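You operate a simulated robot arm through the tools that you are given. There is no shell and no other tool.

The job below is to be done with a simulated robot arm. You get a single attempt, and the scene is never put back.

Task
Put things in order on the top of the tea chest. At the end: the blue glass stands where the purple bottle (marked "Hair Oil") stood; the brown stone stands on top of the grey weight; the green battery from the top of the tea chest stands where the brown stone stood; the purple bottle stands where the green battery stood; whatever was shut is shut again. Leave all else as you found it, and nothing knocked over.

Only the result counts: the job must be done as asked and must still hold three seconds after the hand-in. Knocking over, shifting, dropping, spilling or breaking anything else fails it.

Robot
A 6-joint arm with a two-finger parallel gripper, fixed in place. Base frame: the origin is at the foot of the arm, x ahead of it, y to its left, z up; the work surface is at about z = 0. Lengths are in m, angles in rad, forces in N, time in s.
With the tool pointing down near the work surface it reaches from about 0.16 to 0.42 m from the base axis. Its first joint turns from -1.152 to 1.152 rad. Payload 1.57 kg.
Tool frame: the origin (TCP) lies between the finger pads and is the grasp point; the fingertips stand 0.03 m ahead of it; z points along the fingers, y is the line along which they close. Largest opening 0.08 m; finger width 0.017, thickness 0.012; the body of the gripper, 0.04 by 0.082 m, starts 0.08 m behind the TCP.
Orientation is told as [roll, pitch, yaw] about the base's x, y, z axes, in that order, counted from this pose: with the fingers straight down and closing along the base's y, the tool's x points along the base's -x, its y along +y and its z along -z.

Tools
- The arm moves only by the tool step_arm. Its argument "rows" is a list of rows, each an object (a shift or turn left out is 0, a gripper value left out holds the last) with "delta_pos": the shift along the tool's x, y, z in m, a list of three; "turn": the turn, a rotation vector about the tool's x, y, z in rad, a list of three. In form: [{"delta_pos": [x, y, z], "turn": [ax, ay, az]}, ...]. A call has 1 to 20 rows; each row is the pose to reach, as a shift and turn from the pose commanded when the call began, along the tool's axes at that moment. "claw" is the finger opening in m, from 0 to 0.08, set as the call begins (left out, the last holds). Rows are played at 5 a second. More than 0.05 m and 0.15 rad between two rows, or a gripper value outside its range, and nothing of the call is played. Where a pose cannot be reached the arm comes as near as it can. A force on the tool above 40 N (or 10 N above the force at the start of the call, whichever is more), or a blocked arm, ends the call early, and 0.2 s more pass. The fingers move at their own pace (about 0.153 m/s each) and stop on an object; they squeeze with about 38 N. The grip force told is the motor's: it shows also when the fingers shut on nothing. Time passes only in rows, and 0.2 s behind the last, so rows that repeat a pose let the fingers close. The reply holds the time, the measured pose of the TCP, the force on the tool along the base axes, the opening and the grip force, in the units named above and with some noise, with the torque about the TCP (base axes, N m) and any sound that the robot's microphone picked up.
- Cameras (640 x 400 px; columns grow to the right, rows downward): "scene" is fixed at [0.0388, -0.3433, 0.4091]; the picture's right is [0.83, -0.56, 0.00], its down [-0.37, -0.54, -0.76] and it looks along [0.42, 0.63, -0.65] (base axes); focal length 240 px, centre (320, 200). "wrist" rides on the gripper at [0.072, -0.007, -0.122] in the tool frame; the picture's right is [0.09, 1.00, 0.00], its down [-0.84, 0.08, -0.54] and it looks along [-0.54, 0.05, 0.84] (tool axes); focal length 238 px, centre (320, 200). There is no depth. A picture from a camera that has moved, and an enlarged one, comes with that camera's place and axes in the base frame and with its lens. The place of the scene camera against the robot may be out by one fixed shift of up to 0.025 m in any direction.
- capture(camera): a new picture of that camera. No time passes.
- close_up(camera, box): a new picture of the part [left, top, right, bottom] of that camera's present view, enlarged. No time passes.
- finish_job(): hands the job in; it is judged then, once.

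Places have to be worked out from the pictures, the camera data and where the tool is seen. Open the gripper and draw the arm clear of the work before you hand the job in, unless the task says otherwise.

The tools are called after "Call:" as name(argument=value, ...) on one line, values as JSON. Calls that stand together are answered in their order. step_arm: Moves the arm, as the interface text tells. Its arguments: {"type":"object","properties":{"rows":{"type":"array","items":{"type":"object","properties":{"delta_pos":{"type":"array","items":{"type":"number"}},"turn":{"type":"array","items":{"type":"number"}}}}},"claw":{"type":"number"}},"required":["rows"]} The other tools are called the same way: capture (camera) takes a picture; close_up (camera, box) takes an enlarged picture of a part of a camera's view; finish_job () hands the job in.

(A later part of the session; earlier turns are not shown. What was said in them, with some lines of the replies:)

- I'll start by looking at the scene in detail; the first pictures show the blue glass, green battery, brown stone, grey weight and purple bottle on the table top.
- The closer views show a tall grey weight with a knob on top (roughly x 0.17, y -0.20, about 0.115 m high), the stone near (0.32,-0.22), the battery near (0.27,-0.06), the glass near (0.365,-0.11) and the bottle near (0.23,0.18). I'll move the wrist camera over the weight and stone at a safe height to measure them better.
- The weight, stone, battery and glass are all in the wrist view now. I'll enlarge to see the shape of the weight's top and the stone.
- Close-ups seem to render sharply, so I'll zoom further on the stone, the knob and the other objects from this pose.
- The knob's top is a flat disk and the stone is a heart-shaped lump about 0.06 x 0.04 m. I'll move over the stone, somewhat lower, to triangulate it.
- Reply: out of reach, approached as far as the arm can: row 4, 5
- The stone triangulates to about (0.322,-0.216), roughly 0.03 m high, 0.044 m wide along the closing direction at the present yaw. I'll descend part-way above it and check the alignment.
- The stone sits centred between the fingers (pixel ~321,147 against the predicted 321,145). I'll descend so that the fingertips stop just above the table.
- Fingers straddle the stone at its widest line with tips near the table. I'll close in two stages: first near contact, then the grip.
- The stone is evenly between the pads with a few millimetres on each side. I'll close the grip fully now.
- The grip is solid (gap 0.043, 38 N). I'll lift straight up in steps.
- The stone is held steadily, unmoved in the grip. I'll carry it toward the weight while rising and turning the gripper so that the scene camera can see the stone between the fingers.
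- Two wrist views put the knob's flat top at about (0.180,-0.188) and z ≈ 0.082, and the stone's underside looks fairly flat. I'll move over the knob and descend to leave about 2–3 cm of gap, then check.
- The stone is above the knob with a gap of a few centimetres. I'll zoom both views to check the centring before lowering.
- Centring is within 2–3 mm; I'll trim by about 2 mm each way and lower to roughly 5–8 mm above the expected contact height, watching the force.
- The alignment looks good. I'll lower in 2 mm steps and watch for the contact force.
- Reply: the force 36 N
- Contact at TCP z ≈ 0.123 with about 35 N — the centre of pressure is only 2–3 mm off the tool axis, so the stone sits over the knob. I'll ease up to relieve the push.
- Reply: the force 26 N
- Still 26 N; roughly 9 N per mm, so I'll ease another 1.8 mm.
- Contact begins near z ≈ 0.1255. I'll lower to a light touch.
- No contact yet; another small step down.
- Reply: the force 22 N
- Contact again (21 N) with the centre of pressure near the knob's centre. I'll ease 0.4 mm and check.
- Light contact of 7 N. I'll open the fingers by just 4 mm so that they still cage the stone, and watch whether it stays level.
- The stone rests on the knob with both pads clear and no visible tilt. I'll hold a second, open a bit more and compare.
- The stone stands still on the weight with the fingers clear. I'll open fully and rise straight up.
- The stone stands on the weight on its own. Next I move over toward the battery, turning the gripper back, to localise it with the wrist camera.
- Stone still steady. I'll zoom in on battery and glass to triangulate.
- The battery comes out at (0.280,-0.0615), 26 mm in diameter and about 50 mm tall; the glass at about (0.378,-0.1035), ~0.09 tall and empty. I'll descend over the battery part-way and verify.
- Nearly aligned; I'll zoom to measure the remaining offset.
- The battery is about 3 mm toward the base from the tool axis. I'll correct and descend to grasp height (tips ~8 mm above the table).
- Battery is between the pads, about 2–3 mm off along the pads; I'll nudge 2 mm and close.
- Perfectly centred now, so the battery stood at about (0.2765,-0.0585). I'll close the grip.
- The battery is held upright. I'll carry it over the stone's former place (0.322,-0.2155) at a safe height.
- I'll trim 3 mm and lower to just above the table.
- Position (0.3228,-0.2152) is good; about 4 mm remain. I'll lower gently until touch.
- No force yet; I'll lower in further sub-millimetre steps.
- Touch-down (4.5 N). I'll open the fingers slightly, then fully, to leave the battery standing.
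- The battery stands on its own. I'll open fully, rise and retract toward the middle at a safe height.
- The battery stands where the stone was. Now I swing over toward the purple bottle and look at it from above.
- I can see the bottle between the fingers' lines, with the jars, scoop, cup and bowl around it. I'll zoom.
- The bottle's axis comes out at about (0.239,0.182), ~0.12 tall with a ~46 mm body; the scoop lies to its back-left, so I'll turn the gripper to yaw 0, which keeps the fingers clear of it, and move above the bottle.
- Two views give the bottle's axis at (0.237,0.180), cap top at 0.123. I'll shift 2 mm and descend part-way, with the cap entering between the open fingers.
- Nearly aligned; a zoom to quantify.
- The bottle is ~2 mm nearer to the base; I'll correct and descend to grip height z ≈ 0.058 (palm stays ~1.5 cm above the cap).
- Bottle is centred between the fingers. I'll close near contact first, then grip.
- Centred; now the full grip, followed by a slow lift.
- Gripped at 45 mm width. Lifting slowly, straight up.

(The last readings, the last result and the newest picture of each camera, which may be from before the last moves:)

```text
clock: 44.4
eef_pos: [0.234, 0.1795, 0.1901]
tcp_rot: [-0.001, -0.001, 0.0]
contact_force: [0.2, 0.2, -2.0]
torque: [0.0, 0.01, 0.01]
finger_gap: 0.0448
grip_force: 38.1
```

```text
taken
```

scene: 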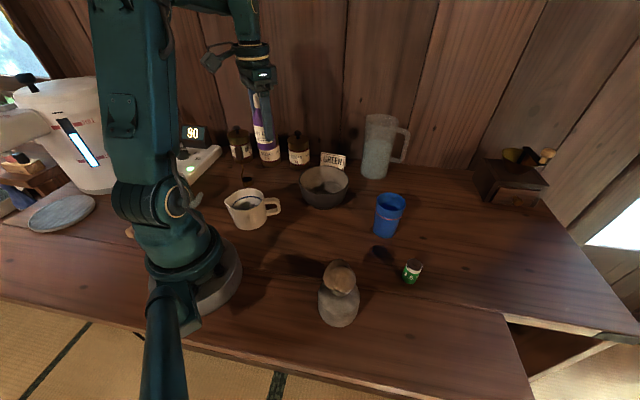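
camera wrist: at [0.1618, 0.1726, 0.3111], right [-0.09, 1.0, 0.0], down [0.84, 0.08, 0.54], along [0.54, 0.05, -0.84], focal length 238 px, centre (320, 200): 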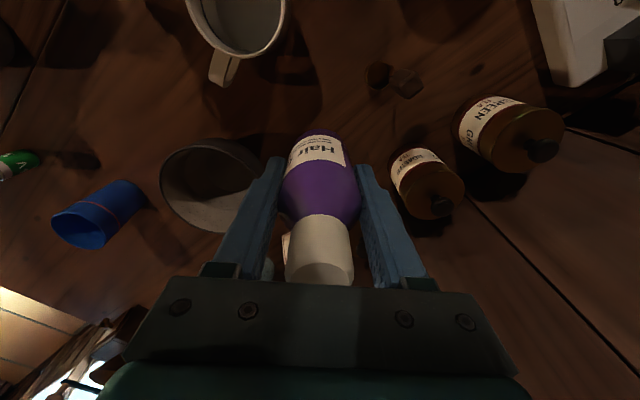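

The bottle is up and steady. I'll carry it over the battery's former place (0.2765,-0.0585) at this height, turning slightly.

Call:
step_arm(rows=[{"delta_pos": [-0.0053, -0.0298, 0], "turn": [0, 0, 0.0375]}, {"delta_pos": [-0.0107, -0.0595, 0], "turn": [0, 0, 0.075]}, {"delta_pos": [-0.016, -0.0893, 0], "turn": [0, 0, 0.1125]}, {"delta_pos": [-0.0214, -0.1191, 0], "turn": [0, 0, 0.15]}, {"delta_pos": [-0.0267, -0.1488, 0], "turn": [0, 0, 0.1875]}, {"delta_pos": [-0.032, -0.1786, 0], "turn": [0, 0, 0.225]}, {"delta_pos": [-0.0374, -0.2083, 0], "turn": [0, 0, 0.2625]}, {"delta_pos": [-0.0427, -0.2381, 0], "turn": [0, 0, 0.3]}, {"delta_pos": [-0.0427, -0.2381, 0], "turn": [0, 0, 0.3]}])

Call:
capture(camera="wrist")

Call:
capture(camera="scene")

```text
clock: 46.4
eef_pos: [0.2766, -0.0589, 0.19]
tcp_rot: [0.0, 0.001, -0.303]
contact_force: [0.5, 0.7, -1.9]
torque: [0.03, 0.04, 0.02]
finger_gap: 0.0448
grip_force: 37.7
```

```text
taken
camera wrist: at [0.2055, -0.0442, 0.3113], right [0.21, 0.98, 0.0], down [0.82, -0.18, 0.54], along [0.53, -0.11, -0.84], focal length 238 px, centre (320, 200)
```

wrist: 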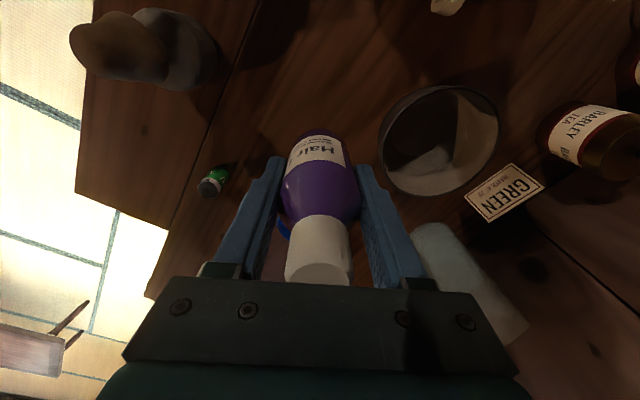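

```text
taken
```

scene: 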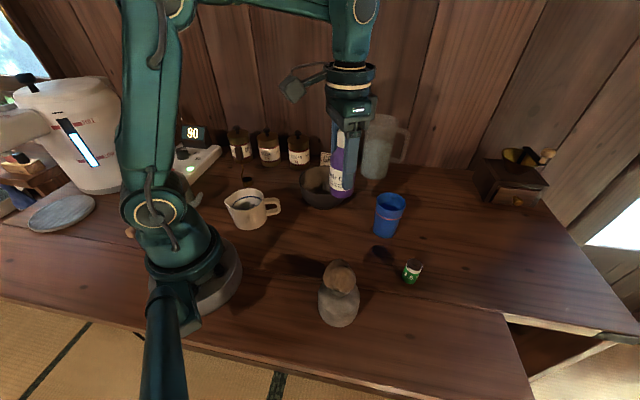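

Right over the spot (TCP 0.2764,-0.0588). Lowering to just above the table.

Call:
step_arm(rows=[{"delta_pos": [0, 0, 0.03], "turn": [0, 0, 0]}, {"delta_pos": [0, 0, 0.065], "turn": [0, 0, 0]}, {"delta_pos": [0, 0, 0.1], "turn": [0, 0, 0]}, {"delta_pos": [0, 0, 0.12], "turn": [0, 0, 0]}, {"delta_pos": [0, 0, 0.1275], "turn": [0, 0, 0]}, {"delta_pos": [0, 0, 0.1275], "turn": [0, 0, 0]}])

Call:
capture(camera="wrist")

Call:
close_up(camera="scene", box=[270, 130, 430, 260])

```text
clock: 47.8
eef_pos: [0.2771, -0.0568, 0.0615]
tcp_rot: [0.0, 0.0, -0.3]
contact_force: [0.3, 0.2, -2.5]
torque: [-0.01, 0.05, 0.01]
finger_gap: 0.0449
grip_force: 38.3
```

```text
taken
camera wrist: at [0.2054, -0.0423, 0.183], right [0.21, 0.98, 0.0], down [0.82, -0.18, 0.54], along [0.53, -0.11, -0.84], focal length 238 px, centre (320, 200)
```

wrist: 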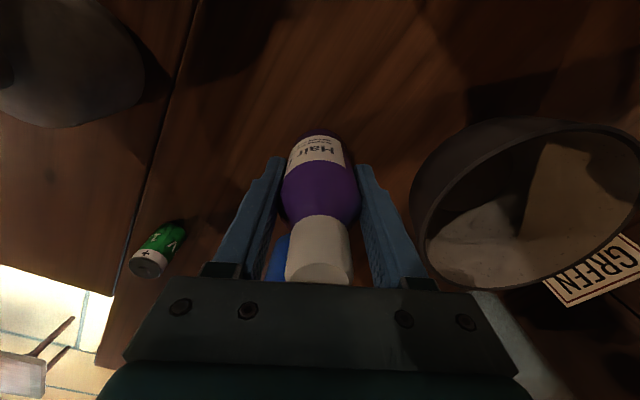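

```text
3.08 times, centred on (350, 195) of scene
camera zoom: at [0.0388, -0.3433, 0.4091], right [0.83, -0.56, 0.0], down [-0.37, -0.54, -0.76], along [0.42, 0.63, -0.65], focal length 739 px, centre (228, 215)
```

zoom: 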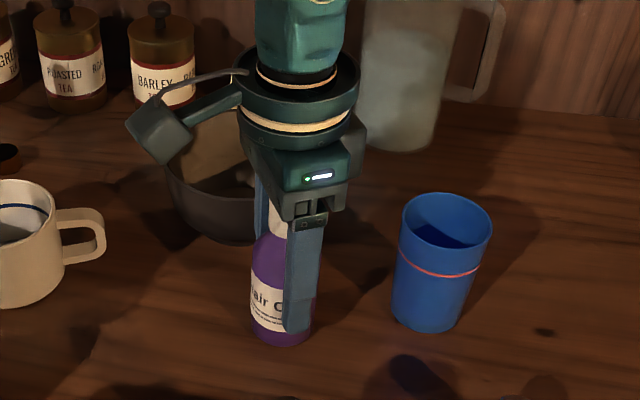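

Slight drift of +1.5 mm in y; I'll correct it and lower in small steps to touch.

Call:
step_arm(rows=[{"delta_pos": [-0.0004, -0.0014, 0.001], "turn": [0, 0, 0]}, {"delta_pos": [-0.0004, -0.0014, 0.002], "turn": [0, 0, 0]}, {"delta_pos": [-0.0004, -0.0014, 0.002], "turn": [0, 0, 0]}])

Call:
step_arm(rows=[{"delta_pos": [0, 0, 0.0007], "turn": [0, 0, 0]}, {"delta_pos": [0, 0, 0.0007], "turn": [0, 0, 0]}])

```text
clock: 48.6
eef_pos: [0.2754, -0.0592, 0.0585]
tcp_rot: [0.0, 0.0, -0.302]
contact_force: [-0.2, 0.2, -1.5]
torque: [-0.01, 0.02, -0.02]
finger_gap: 0.0448
grip_force: 37.7
```

```text
clock: 49.2
eef_pos: [0.2774, -0.0599, 0.0594]
tcp_rot: [0.0, 0.0, -0.302]
contact_force: [-5.1, -1.0, 11.9]
torque: [-0.13, 0.22, -0.11]
finger_gap: 0.0449
grip_force: 38.3
```

Touch-down at 12 N. I'll ease 0.3 mm and release with a small opening first.

Call:
step_arm(rows=[{"delta_pos": [0, 0, -0.0003], "turn": [0, 0, 0]}, {"delta_pos": [0, 0, -0.0003], "turn": [0, 0, 0]}])

Call:
step_arm(claw=0.05, rows=[{"delta_pos": [0, 0, 0], "turn": [0, 0, 0]}, {"delta_pos": [0, 0, 0], "turn": [0, 0, 0]}, {"delta_pos": [0, 0, 0], "turn": [0, 0, 0]}])

Call:
close_up(camera="wrist", box=[220, 100, 420, 300])

Call:
close_up(camera="scene", box=[270, 130, 430, 260])

```text
clock: 49.8
eef_pos: [0.2768, -0.0591, 0.0584]
tcp_rot: [0.0, 0.0, -0.302]
contact_force: [0.1, 0.0, -0.4]
torque: [-0.06, -0.03, -0.01]
finger_gap: 0.0447
grip_force: 37.8
```

```text
clock: 50.6
eef_pos: [0.2764, -0.0588, 0.0603]
tcp_rot: [0.0, 0.0, -0.302]
contact_force: [-1.0, -0.5, -0.8]
torque: [0.05, 0.04, 0.01]
finger_gap: 0.0501
grip_force: 0.0
```

```text
2.00 times, centred on (320, 200) of wrist
camera zoom: at [0.2062, -0.0447, 0.1808], right [0.21, 0.98, 0.0], down [0.82, -0.18, 0.54], along [0.53, -0.11, -0.84], focal length 477 px, centre (320, 200)
```

zoom: 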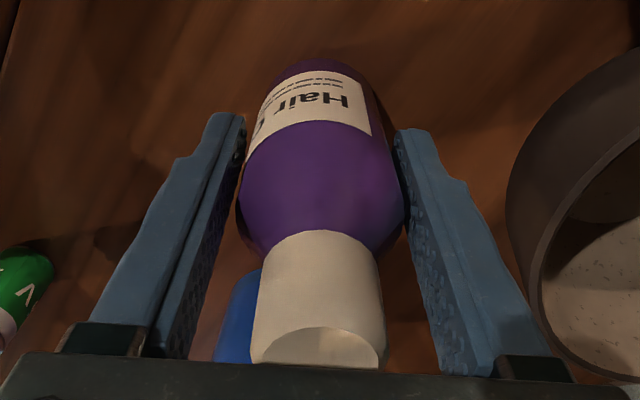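

```text
3.08 times, centred on (350, 195) of scene
camera zoom: at [0.0388, -0.3433, 0.4091], right [0.83, -0.56, 0.0], down [-0.37, -0.54, -0.76], along [0.42, 0.63, -0.65], focal length 739 px, centre (228, 215)
```

zoom: 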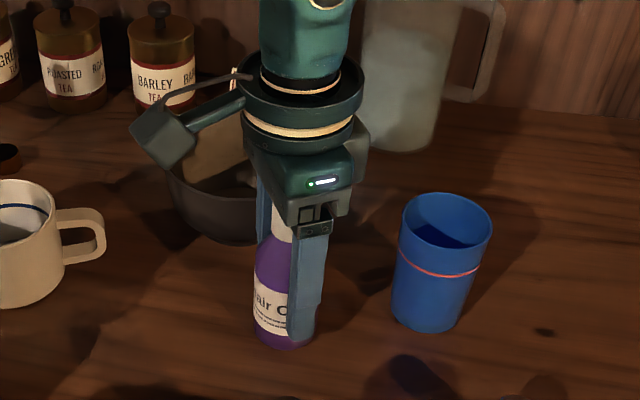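

The bottle stands free. Opening to 64 mm (clear of the bowl) and rising straight up.

Call:
step_arm(claw=0.066, rows=[{"delta_pos": [0, 0, 0], "turn": [0, 0, 0]}, {"delta_pos": [0, 0, 0], "turn": [0, 0, 0]}, {"delta_pos": [0, 0, -0.02], "turn": [0, 0, 0]}, {"delta_pos": [0, 0, -0.05], "turn": [0, 0, 0]}, {"delta_pos": [0, 0, -0.09], "turn": [0, 0, 0]}, {"delta_pos": [0, 0, -0.13], "turn": [0, 0, 0]}, {"delta_pos": [0, 0, -0.17], "turn": [0, 0, 0]}, {"delta_pos": [0, 0, -0.17], "turn": [0, 0, 0]}])

Call:
capture(camera="wrist")

Call:
capture(camera="scene")

```text
clock: 52.4
eef_pos: [0.2752, -0.0597, 0.229]
tcp_rot: [0.0, 0.0, -0.303]
contact_force: [0.2, 0.0, 0.2]
torque: [0.0, 0.01, 0.02]
finger_gap: 0.066
grip_force: 0.0
```

```text
taken
camera wrist: at [0.2038, -0.0454, 0.3509], right [0.21, 0.98, 0.0], down [0.82, -0.18, 0.54], along [0.53, -0.11, -0.84], focal length 238 px, centre (320, 200)
```

wrist: 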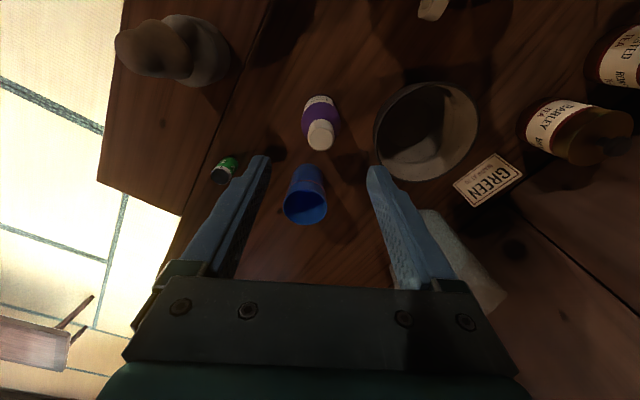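

```text
taken
```

scene: 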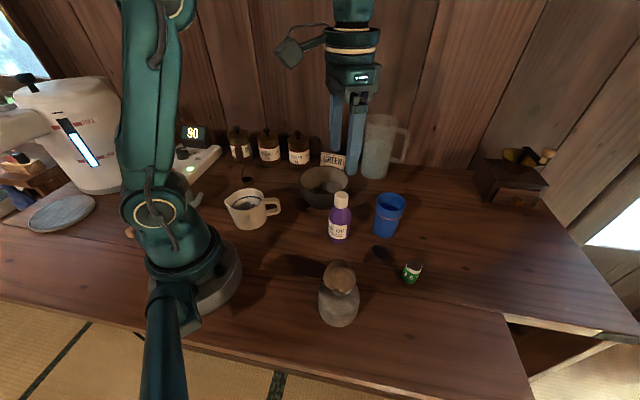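

The bottle stands where the battery was, all others undisturbed. Next I go over the blue glass at ~(0.378,-0.1035) with the gripper fully open.

Call:
step_arm(claw=0.08, rows=[{"delta_pos": [-0.0278, -0.0028, 0.008], "turn": [0, 0, 0.024]}, {"delta_pos": [-0.0556, -0.0056, 0.022], "turn": [0, 0, 0.048]}, {"delta_pos": [-0.0834, -0.0083, 0.042], "turn": [0, 0, 0.073]}, {"delta_pos": [-0.1112, -0.0111, 0.064], "turn": [0, 0, 0.097]}, {"delta_pos": [-0.1112, -0.0111, 0.064], "turn": [0, 0, 0.097]}])

Call:
capture(camera="wrist")

Call:
close_up(camera="scene", box=[300, 100, 500, 260])

```text
clock: 53.6
eef_pos: [0.3736, -0.1028, 0.1619]
tcp_rot: [0.001, 0.001, -0.4]
contact_force: [-0.1, -0.2, 0.3]
torque: [0.03, -0.01, -0.02]
finger_gap: 0.0801
grip_force: 0.0
out of reach, approached as far as the arm can: row 4, 5
```

```text
taken
camera wrist: at [0.3046, -0.0821, 0.2837], right [0.3, 0.95, 0.0], down [0.8, -0.25, 0.54], along [0.52, -0.16, -0.84], focal length 238 px, centre (320, 200)
```

wrist: 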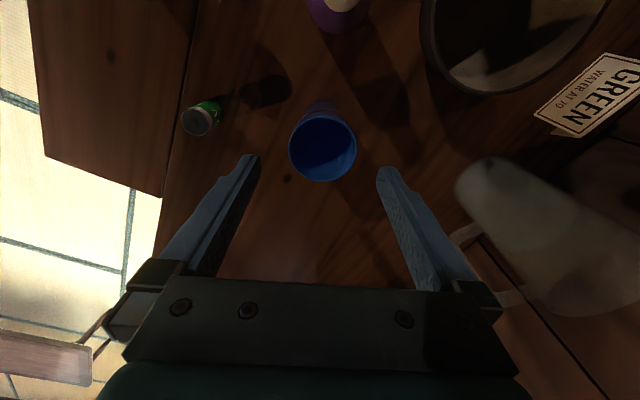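

```text
2.50 times, centred on (400, 180) of scene
camera zoom: at [0.0388, -0.3433, 0.4091], right [0.83, -0.56, 0.0], down [-0.37, -0.54, -0.76], along [0.42, 0.63, -0.65], focal length 600 px, centre (120, 250)
```

zoom: 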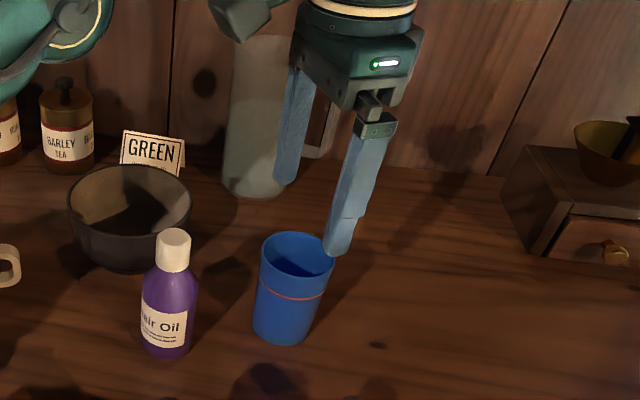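

I'll zoom on the glass from here to get its rim and base centre.

Call:
close_up(camera="wrist", box=[275, 85, 375, 195])

```text
3.64 times, centred on (325, 140) of wrist
camera zoom: at [0.3046, -0.0821, 0.2837], right [0.3, 0.95, 0.0], down [0.8, -0.25, 0.54], along [0.52, -0.16, -0.84], focal length 867 px, centre (302, 418)
```

zoom: 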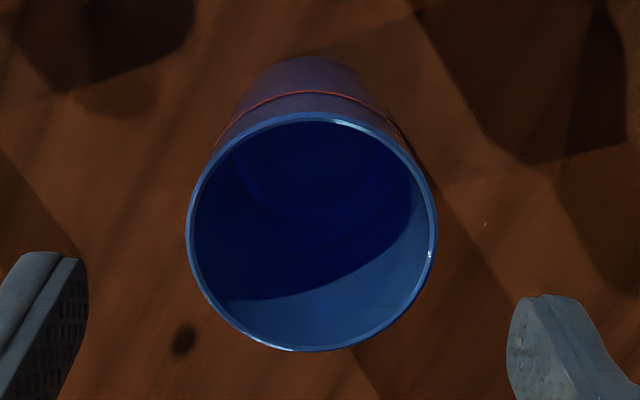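

The glass is at (0.375,-0.102), rim 57.5 mm wide at z ≈ 0.093. Small trim of 2 mm, then I descend with the fingers on either side.

Call:
step_arm(rows=[{"delta_pos": [0.0005, 0.0018, 0.02], "turn": [0, 0, 0]}, {"delta_pos": [0.0005, 0.0018, 0.045], "turn": [0, 0, 0]}, {"delta_pos": [0.0005, 0.0018, 0.06], "turn": [0, 0, 0]}, {"delta_pos": [0.0005, 0.0018, 0.06], "turn": [0, 0, 0]}])

Call:
capture(camera="wrist")

Call:
close_up(camera="scene", box=[300, 100, 500, 260])

```text
clock: 54.6
eef_pos: [0.3741, -0.0997, 0.102]
tcp_rot: [0.0, -0.002, -0.399]
contact_force: [0.5, 0.3, -0.1]
torque: [-0.02, 0.02, 0.01]
finger_gap: 0.0799
grip_force: 0.1
```

```text
taken
camera wrist: at [0.3055, -0.0788, 0.2241], right [0.3, 0.95, 0.0], down [0.8, -0.25, 0.54], along [0.52, -0.16, -0.84], focal length 238 px, centre (320, 200)
```

wrist: 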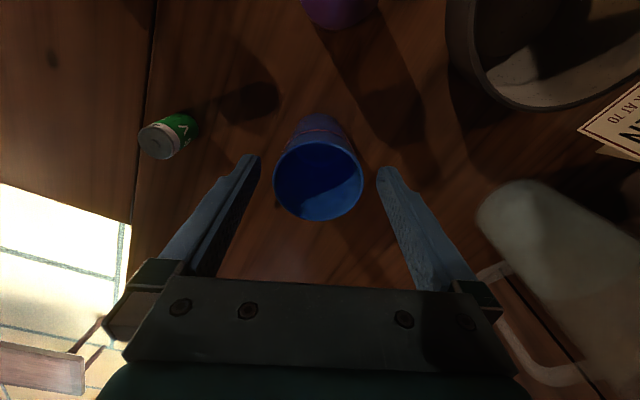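

```text
2.50 times, centred on (400, 180) of scene
camera zoom: at [0.0388, -0.3433, 0.4091], right [0.83, -0.56, 0.0], down [-0.37, -0.54, -0.76], along [0.42, 0.63, -0.65], focal length 600 px, centre (120, 250)
```

zoom: 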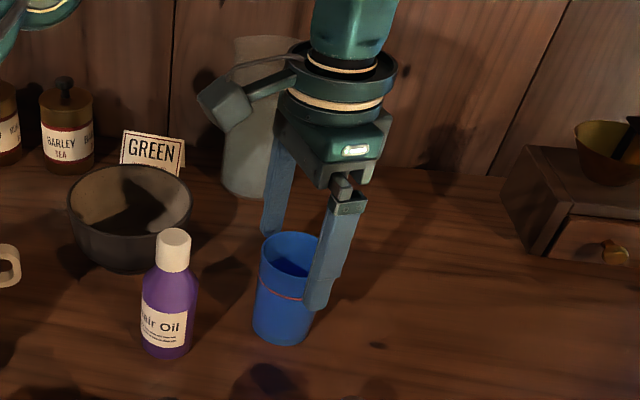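

The observed rim outline matches the prediction for a centred glass to within about 1 mm. I'll descend the rest to grip height.

Call:
step_arm(rows=[{"delta_pos": [0, -0.0008, 0.02], "turn": [0, 0, 0]}, {"delta_pos": [0, -0.0008, 0.04], "turn": [0, 0, 0]}, {"delta_pos": [0, -0.0008, 0.047], "turn": [0, 0, 0]}, {"delta_pos": [0, -0.0008, 0.047], "turn": [0, 0, 0]}])

Call:
capture(camera="wrist")

Call:
close_up(camera="scene", box=[300, 120, 460, 260])

```text
clock: 55.6
eef_pos: [0.3748, -0.1007, 0.0567]
tcp_rot: [0.0, -0.001, -0.399]
contact_force: [0.7, -0.1, -0.8]
torque: [-0.03, -0.01, -0.06]
finger_gap: 0.0801
grip_force: 0.0
```

```text
taken
camera wrist: at [0.3055, -0.0799, 0.1785], right [0.3, 0.95, 0.0], down [0.8, -0.25, 0.54], along [0.52, -0.16, -0.84], focal length 238 px, centre (320, 200)
```

wrist: 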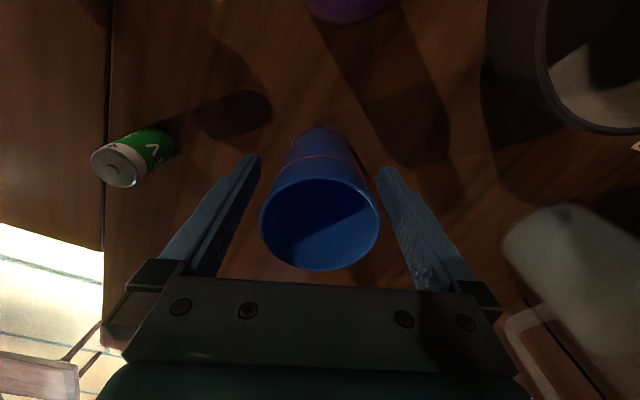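

```text
2.86 times, centred on (380, 190) of scene
camera zoom: at [0.0388, -0.3433, 0.4091], right [0.83, -0.56, 0.0], down [-0.37, -0.54, -0.76], along [0.42, 0.63, -0.65], focal length 686 px, centre (149, 229)
```

zoom: 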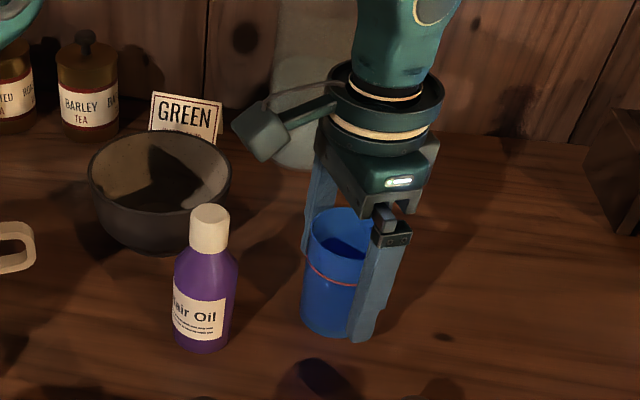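

Well centred. Closing to just short of contact first.

Call:
step_arm(claw=0.061, rows=[{"delta_pos": [0, 0, 0], "turn": [0, 0, 0]}, {"delta_pos": [0, 0, 0], "turn": [0, 0, 0]}])

Call:
close_up(camera="wrist", box=[220, 110, 420, 290])

```text
clock: 56.2
eef_pos: [0.3741, -0.1029, 0.0572]
tcp_rot: [0.0, 0.0, -0.402]
contact_force: [-0.4, 0.0, -0.2]
torque: [-0.01, 0.02, -0.03]
finger_gap: 0.0611
grip_force: 0.1
```

```text
2.22 times, centred on (320, 200) of wrist
camera zoom: at [0.3055, -0.0799, 0.1788], right [0.3, 0.95, 0.0], down [0.8, -0.25, 0.54], along [0.52, -0.16, -0.84], focal length 530 px, centre (320, 200)
```

zoom: 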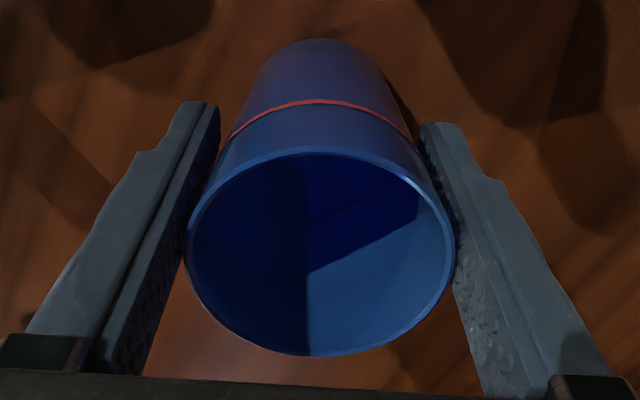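

Both pads sit evenly next to the rim. Closing to grip.

Call:
step_arm(claw=0.04, rows=[{"delta_pos": [0, 0, 0], "turn": [0, 0, 0]}, {"delta_pos": [0, 0, 0], "turn": [0, 0, 0]}, {"delta_pos": [0, 0, 0], "turn": [0, 0, 0]}])

Call:
close_up(camera="wrist", box=[220, 110, 420, 290])

```text
clock: 57.0
eef_pos: [0.3743, -0.1013, 0.0571]
tcp_rot: [0.001, 0.0, -0.398]
contact_force: [0.2, 0.6, 0.7]
torque: [0.02, -0.02, 0.02]
finger_gap: 0.0559
grip_force: 38.4
```

```text
2.22 times, centred on (320, 200) of wrist
camera zoom: at [0.3055, -0.0799, 0.1788], right [0.3, 0.95, 0.0], down [0.8, -0.25, 0.54], along [0.52, -0.16, -0.84], focal length 530 px, centre (320, 200)
```

zoom: 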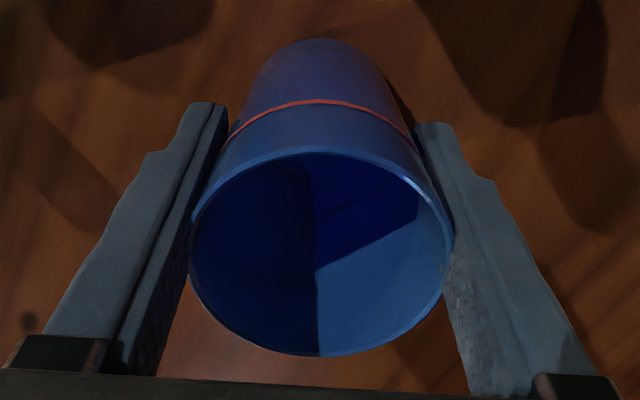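

Grip holds at 56 mm. I'll lift a little first and check it hangs straight.

Call:
step_arm(rows=[{"delta_pos": [0, 0, -0.005], "turn": [0, 0, 0]}, {"delta_pos": [0, 0, -0.012], "turn": [0, 0, 0]}, {"delta_pos": [0, 0, -0.025], "turn": [0, 0, 0]}, {"delta_pos": [0, 0, -0.025], "turn": [0, 0, 0]}])

Call:
close_up(camera="wrist", box=[220, 110, 420, 290])

Call:
close_up(camera="scene", box=[300, 120, 460, 260])

```text
clock: 58.0
eef_pos: [0.3743, -0.101, 0.0805]
tcp_rot: [0.002, 0.001, -0.399]
contact_force: [-0.2, 0.0, -1.5]
torque: [0.02, 0.0, 0.02]
finger_gap: 0.0559
grip_force: 38.1
```

```text
2.22 times, centred on (320, 200) of wrist
camera zoom: at [0.3051, -0.0801, 0.2026], right [0.3, 0.95, 0.0], down [0.8, -0.25, 0.54], along [0.52, -0.16, -0.84], focal length 530 px, centre (320, 200)
```

zoom: 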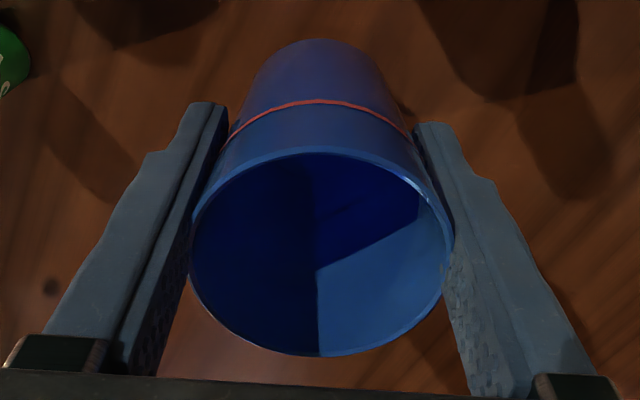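

```text
2.86 times, centred on (380, 190) of scene
camera zoom: at [0.0388, -0.3433, 0.4091], right [0.83, -0.56, 0.0], down [-0.37, -0.54, -0.76], along [0.42, 0.63, -0.65], focal length 686 px, centre (149, 229)
```

zoom: 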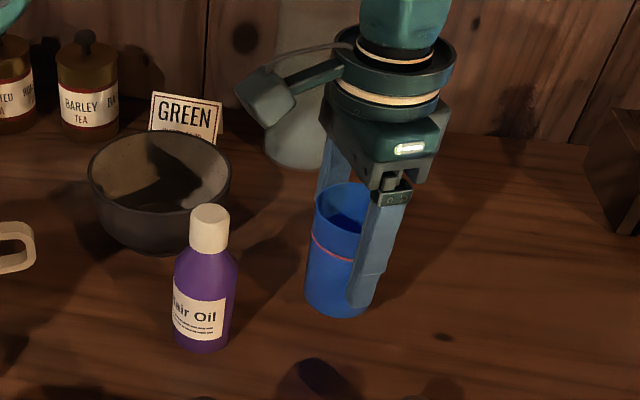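

The glass hangs straight and rigid in the grip. I'll carry it up and around over the bowl toward the bottle's former place, staying well above everything.

Call:
step_arm(rows=[{"delta_pos": [0.001, 0, -0.03], "turn": [0, 0, 0]}, {"delta_pos": [0.0032, -0.0002, -0.06], "turn": [0, 0, 0]}, {"delta_pos": [0.0032, -0.0002, -0.072], "turn": [0, 0, 0]}, {"delta_pos": [0.0186, 0.0223, -0.08], "turn": [0, 0, -0.03]}, {"delta_pos": [0.034, 0.0448, -0.087], "turn": [0, 0, -0.06]}, {"delta_pos": [0.0493, 0.0673, -0.094], "turn": [0, 0, -0.1]}, {"delta_pos": [0.0688, 0.088, -0.101], "turn": [0, 0, -0.13]}, {"delta_pos": [0.0884, 0.1087, -0.108], "turn": [0, 0, -0.16]}, {"delta_pos": [0.1079, 0.1294, -0.114], "turn": [0, 0, -0.2]}, {"delta_pos": [0.1292, 0.1457, -0.116], "turn": [0, 0, -0.23]}, {"delta_pos": [0.1506, 0.162, -0.118], "turn": [0, 0, -0.26]}, {"delta_pos": [0.1719, 0.1783, -0.119], "turn": [0, 0, -0.3]}, {"delta_pos": [0.1937, 0.1875, -0.119], "turn": [0, 0, -0.33]}, {"delta_pos": [0.2154, 0.1966, -0.119], "turn": [0, 0, -0.36]}, {"delta_pos": [0.2372, 0.2058, -0.119], "turn": [0, 0, -0.4]}, {"delta_pos": [0.2372, 0.2058, -0.119], "turn": [0, 0, -0.4]}])

Call:
capture(camera="wrist")

Call:
capture(camera="scene")

```text
clock: 61.4
eef_pos: [0.2359, 0.18, 0.1985]
tcp_rot: [0.001, 0.0, -0.001]
contact_force: [0.4, 0.1, -0.8]
torque: [0.04, -0.01, 0.0]
finger_gap: 0.0557
grip_force: 38.0
```

```text
taken
camera wrist: at [0.1632, 0.173, 0.3206], right [-0.09, 1.0, 0.0], down [0.84, 0.08, 0.54], along [0.54, 0.05, -0.84], focal length 238 px, centre (320, 200)
```

wrist: 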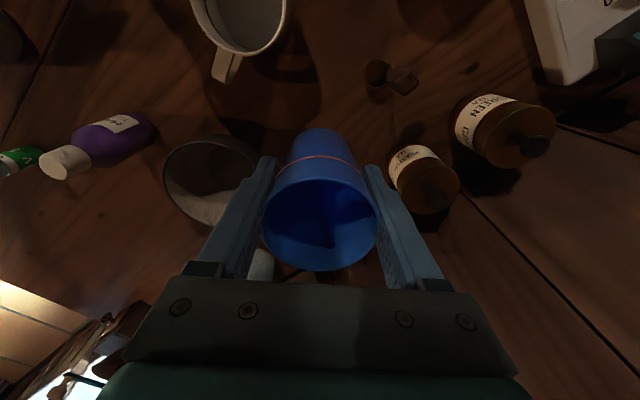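

```text
taken
```

scene: 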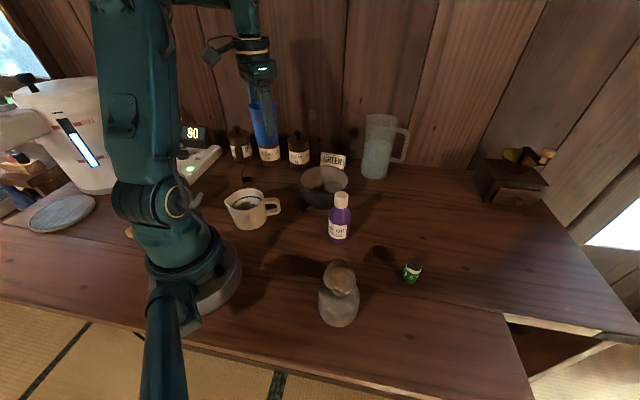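

Right above the target (TCP 0.235,0.180). Lowering to just above the table.

Call:
step_arm(rows=[{"delta_pos": [0, 0.0005, 0.03], "turn": [0, 0, 0]}, {"delta_pos": [0, 0.0005, 0.06], "turn": [0, 0, 0]}, {"delta_pos": [0, 0.0005, 0.09], "turn": [0, 0, 0]}, {"delta_pos": [0, 0.0005, 0.115], "turn": [0, 0, 0]}, {"delta_pos": [0, 0.0005, 0.132], "turn": [0, 0, 0]}, {"delta_pos": [0, 0.0005, 0.137], "turn": [0, 0, 0]}, {"delta_pos": [0, 0.0005, 0.137], "turn": [0, 0, 0]}])

Call:
capture(camera="wrist")

Call:
close_up(camera="scene", box=[200, 75, 360, 215])

```text
clock: 63.0
eef_pos: [0.234, 0.1808, 0.0616]
tcp_rot: [0.001, 0.0, 0.0]
contact_force: [0.3, 0.5, -2.0]
torque: [0.01, 0.04, 0.04]
finger_gap: 0.0554
grip_force: 38.0
```

```text
taken
camera wrist: at [0.1623, 0.1733, 0.1841], right [-0.09, 1.0, 0.0], down [0.84, 0.08, 0.54], along [0.54, 0.05, -0.84], focal length 238 px, centre (320, 200)
```

wrist: 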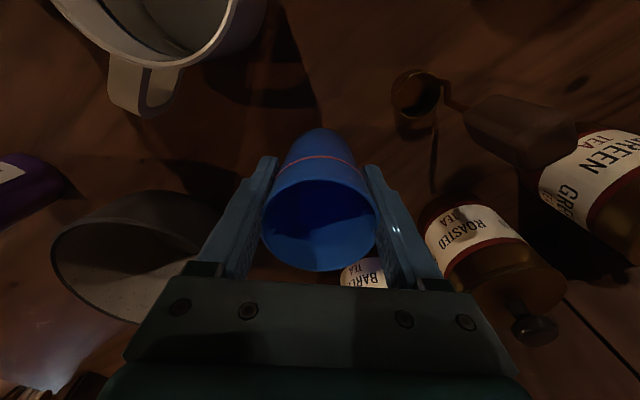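

```text
2.86 times, centred on (280, 145) of scene
camera zoom: at [0.0388, -0.3433, 0.4091], right [0.83, -0.56, 0.0], down [-0.37, -0.54, -0.76], along [0.42, 0.63, -0.65], focal length 686 px, centre (434, 357)
```

zoom: 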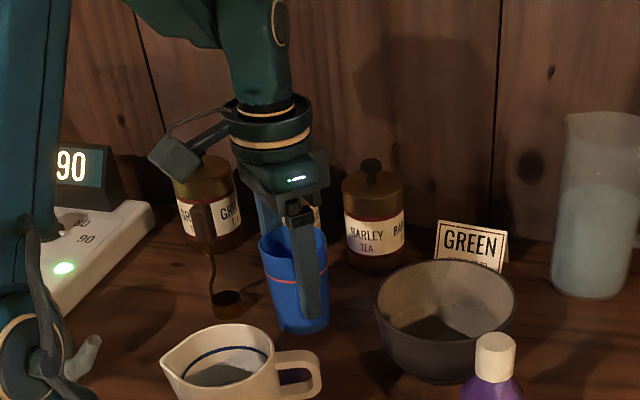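

About 5 mm to go. Lowering slowly to touch.

Call:
step_arm(rows=[{"delta_pos": [-0.0008, 0, 0.002], "turn": [0, 0, 0]}, {"delta_pos": [-0.0008, 0, 0.0035], "turn": [0, 0, 0]}, {"delta_pos": [-0.0008, 0, 0.0035], "turn": [0, 0, 0]}])

Call:
step_arm(rows=[{"delta_pos": [0, 0, 0.0007], "turn": [0, 0, 0]}, {"delta_pos": [0, 0, 0.0007], "turn": [0, 0, 0]}])

```text
clock: 63.8
eef_pos: [0.2359, 0.1807, 0.0581]
tcp_rot: [0.0, 0.001, -0.001]
contact_force: [-0.1, 0.2, -1.5]
torque: [-0.01, 0.01, -0.01]
finger_gap: 0.0555
grip_force: 38.5
```

```text
clock: 64.4
eef_pos: [0.2368, 0.1807, 0.058]
tcp_rot: [0.0, 0.0, -0.001]
contact_force: [-0.4, 0.0, -1.4]
torque: [0.0, -0.04, 0.0]
finger_gap: 0.0551
grip_force: 37.3
```

No contact yet; continuing in 0.7 mm steps.

Call:
step_arm(rows=[{"delta_pos": [0, 0, 0.0007], "turn": [0, 0, 0]}, {"delta_pos": [0, 0, 0.0007], "turn": [0, 0, 0]}])

Call:
close_up(camera="wrist", box=[220, 110, 420, 290])

```text
clock: 65.0
eef_pos: [0.2362, 0.1807, 0.056]
tcp_rot: [0.001, -0.001, 0.0]
contact_force: [0.3, 0.0, -1.1]
torque: [0.04, 0.0, -0.01]
finger_gap: 0.0551
grip_force: 37.7
```

```text
2.22 times, centred on (320, 200) of wrist
camera zoom: at [0.1643, 0.1733, 0.1791], right [-0.09, 1.0, 0.0], down [0.84, 0.08, 0.54], along [0.54, 0.05, -0.84], focal length 530 px, centre (320, 200)
```

zoom: 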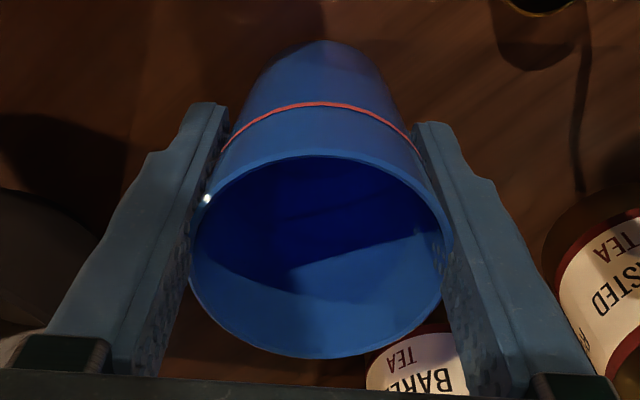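

Still no contact; the glass sits nearly as before in the grip. Another small step.

Call:
step_arm(rows=[{"delta_pos": [0, 0, 0.0007], "turn": [0, 0, 0]}, {"delta_pos": [0, 0, 0.0007], "turn": [0, 0, 0]}])

```text
clock: 65.6
eef_pos: [0.2376, 0.1804, 0.0579]
tcp_rot: [0.001, -0.002, 0.0]
contact_force: [-0.8, 1.2, 2.5]
torque: [-0.04, 0.03, 0.01]
finger_gap: 0.0555
grip_force: 38.2
```

Touch-down. Opening slightly to release the glass.

Call:
step_arm(claw=0.062, rows=[{"delta_pos": [0, 0, 0], "turn": [0, 0, 0]}, {"delta_pos": [0, 0, 0], "turn": [0, 0, 0]}, {"delta_pos": [0, 0, 0], "turn": [0, 0, 0]}])

Call:
close_up(camera="wrist", box=[220, 110, 420, 290])

Call:
close_up(camera="scene", box=[200, 75, 360, 215])

```text
clock: 66.4
eef_pos: [0.2362, 0.1797, 0.0571]
tcp_rot: [-0.001, 0.0, 0.001]
contact_force: [0.9, -0.8, -0.1]
torque: [0.03, 0.0, -0.01]
finger_gap: 0.0618
grip_force: 0.0
```

```text
2.22 times, centred on (320, 200) of wrist
camera zoom: at [0.1643, 0.1732, 0.1786], right [-0.09, 1.0, 0.0], down [0.84, 0.08, 0.54], along [0.54, 0.05, -0.84], focal length 530 px, centre (320, 200)
```

zoom: 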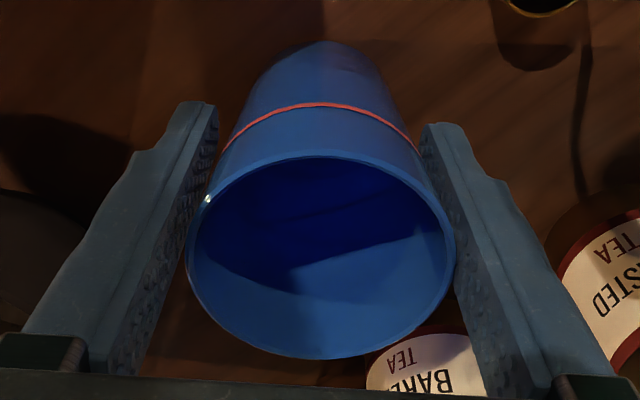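

```text
2.86 times, centred on (280, 145) of scene
camera zoom: at [0.0388, -0.3433, 0.4091], right [0.83, -0.56, 0.0], down [-0.37, -0.54, -0.76], along [0.42, 0.63, -0.65], focal length 686 px, centre (434, 357)
```

zoom: 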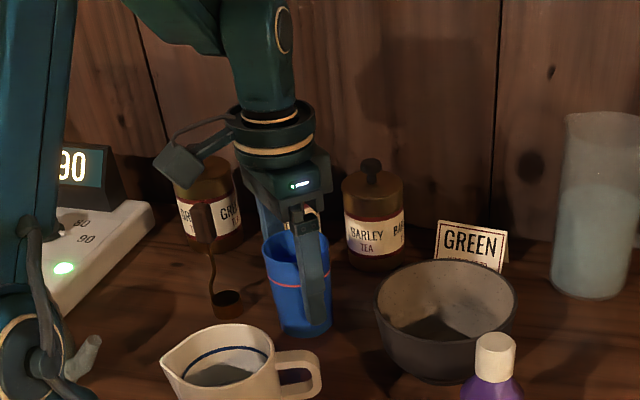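

The glass stands free. Opening fully and rising straight up.

Call:
step_arm(claw=0.08, rows=[{"delta_pos": [0, 0, 0], "turn": [0, 0, 0]}, {"delta_pos": [0, 0, 0], "turn": [0, 0, 0]}, {"delta_pos": [0, 0, 0], "turn": [0, 0, 0]}, {"delta_pos": [0, 0, -0.02], "turn": [0, 0, 0]}, {"delta_pos": [0, 0, -0.05], "turn": [0, 0, 0]}, {"delta_pos": [0, 0, -0.09], "turn": [0, 0, 0]}, {"delta_pos": [0, 0, -0.13], "turn": [0, 0, 0]}, {"delta_pos": [0, 0, -0.165], "turn": [0, 0, 0]}, {"delta_pos": [0, 0, -0.165], "turn": [0, 0, 0]}])

Call:
capture(camera="wrist")

Call:
capture(camera="scene")

```text
clock: 68.4
eef_pos: [0.2342, 0.1809, 0.2241]
tcp_rot: [0.001, 0.0, 0.001]
contact_force: [0.5, -0.6, 0.3]
torque: [-0.04, -0.02, 0.02]
finger_gap: 0.0797
grip_force: 0.1
```

```text
taken
camera wrist: at [0.1621, 0.1739, 0.3452], right [-0.09, 1.0, 0.0], down [0.84, 0.08, 0.54], along [0.54, 0.05, -0.84], focal length 238 px, centre (320, 200)
```

wrist: 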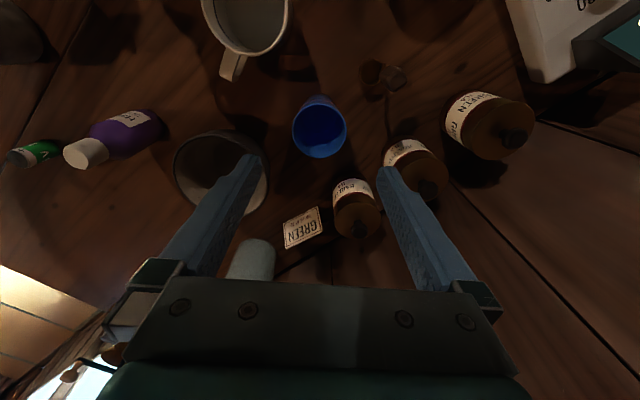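

```text
taken
```

scene: 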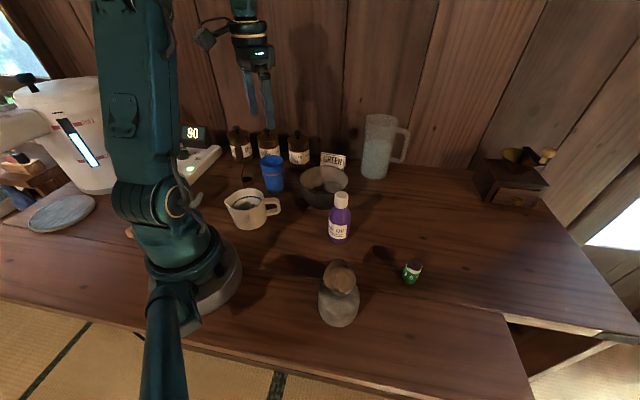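

All four placements look right. I'll draw the arm back to about its starting pose and check everything once more.

Call:
step_arm(rows=[{"delta_pos": [-0.0052, -0.037, -0.0046], "turn": [0, 0, 0]}, {"delta_pos": [-0.0104, -0.074, -0.0092], "turn": [0, 0, 0]}, {"delta_pos": [-0.0156, -0.111, -0.0138], "turn": [0, 0, 0]}, {"delta_pos": [-0.0208, -0.148, -0.0184], "turn": [0, 0, 0]}, {"delta_pos": [-0.026, -0.185, -0.023], "turn": [0, 0, 0]}, {"delta_pos": [-0.026, -0.185, -0.023], "turn": [0, 0, 0]}])

Call:
capture(camera="scene")

Call:
close_up(camera="scene", box=[220, 120, 440, 340])

Call:
capture(camera="wrist")

Call:
close_up(camera="scene", box=[310, 250, 430, 335])

```text
clock: 69.8
eef_pos: [0.2617, -0.0055, 0.2454]
tcp_rot: [-0.002, 0.0, -0.001]
contact_force: [-0.1, -0.2, 0.9]
torque: [0.0, 0.0, 0.0]
finger_gap: 0.0798
grip_force: 0.0
```

```text
taken
```

scene: 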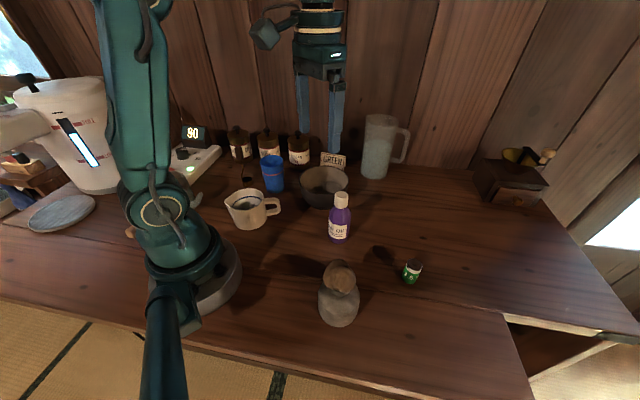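

```text
1.82 times, centred on (330, 230) of scene
camera zoom: at [0.0388, -0.3433, 0.4091], right [0.83, -0.56, 0.0], down [-0.37, -0.54, -0.76], along [0.42, 0.63, -0.65], focal length 436 px, centre (302, 146)
```

zoom: 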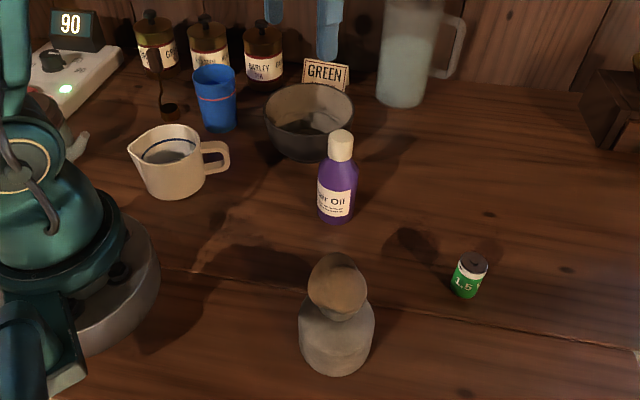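

```text
taken
camera wrist: at [0.1898, -0.0131, 0.3668], right [-0.09, 1.0, 0.0], down [0.84, 0.08, 0.54], along [0.54, 0.05, -0.84], focal length 238 px, centre (320, 200)
```

wrist: 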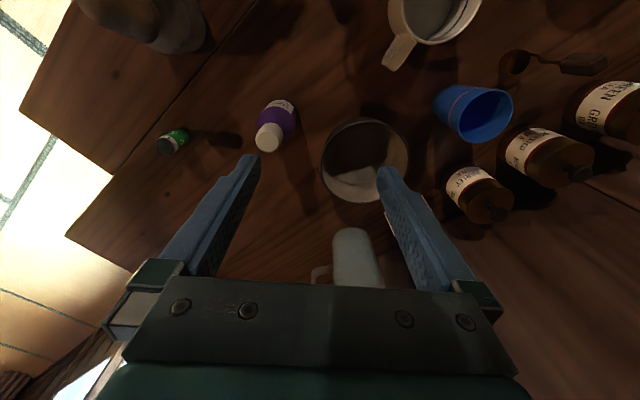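

```text
4.71 times, centred on (370, 292) of scene
camera zoom: at [0.0388, -0.3433, 0.4091], right [0.83, -0.56, 0.0], down [-0.37, -0.54, -0.76], along [0.42, 0.63, -0.65], focal length 1130 px, centre (85, -235)
```

zoom: 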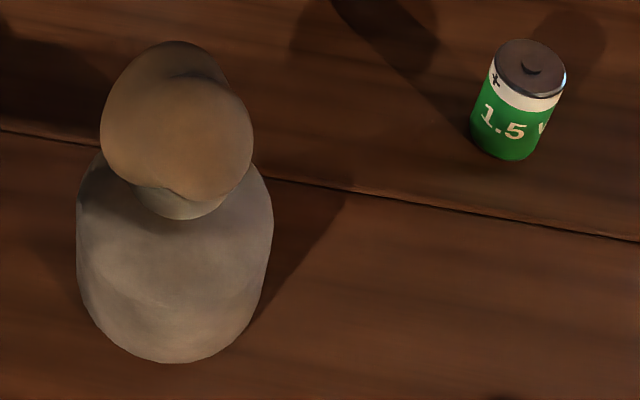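

The final views show the stone on the weight, the battery on the stone's spot, the bottle on the battery's spot, and the glass on the bottle's spot. Everything else looks unmoved, nothing had to be opened, and the gripper is open and clear, so I hand the job in.

Call:
finish_job()

```text
The job is handed in.
```

The job is done and handed in. No verdict came back with the hand-in, so this is what the final pictures show:

| Item | Now stands | Placement |
|---|---|---|
| Brown stone | On top of the grey weight | Near the centre of the knob; it stayed still from its release until the hand-in |
| Green battery | Where the stone stood | Within a few mm, going by the cameras |
| Purple bottle | Where the battery stood | Within a few mm, going by the cameras |
| Blue glass | Where the bottle stood | Within a few mm, going by the cameras |

I never had to open anything, so nothing needed shutting again. The cup, bowl, jars, scoop, card and pitcher look the same as in the first pictures, and nothing was knocked over. The gripper is open and the arm is back near its starting pose, clear of the table.
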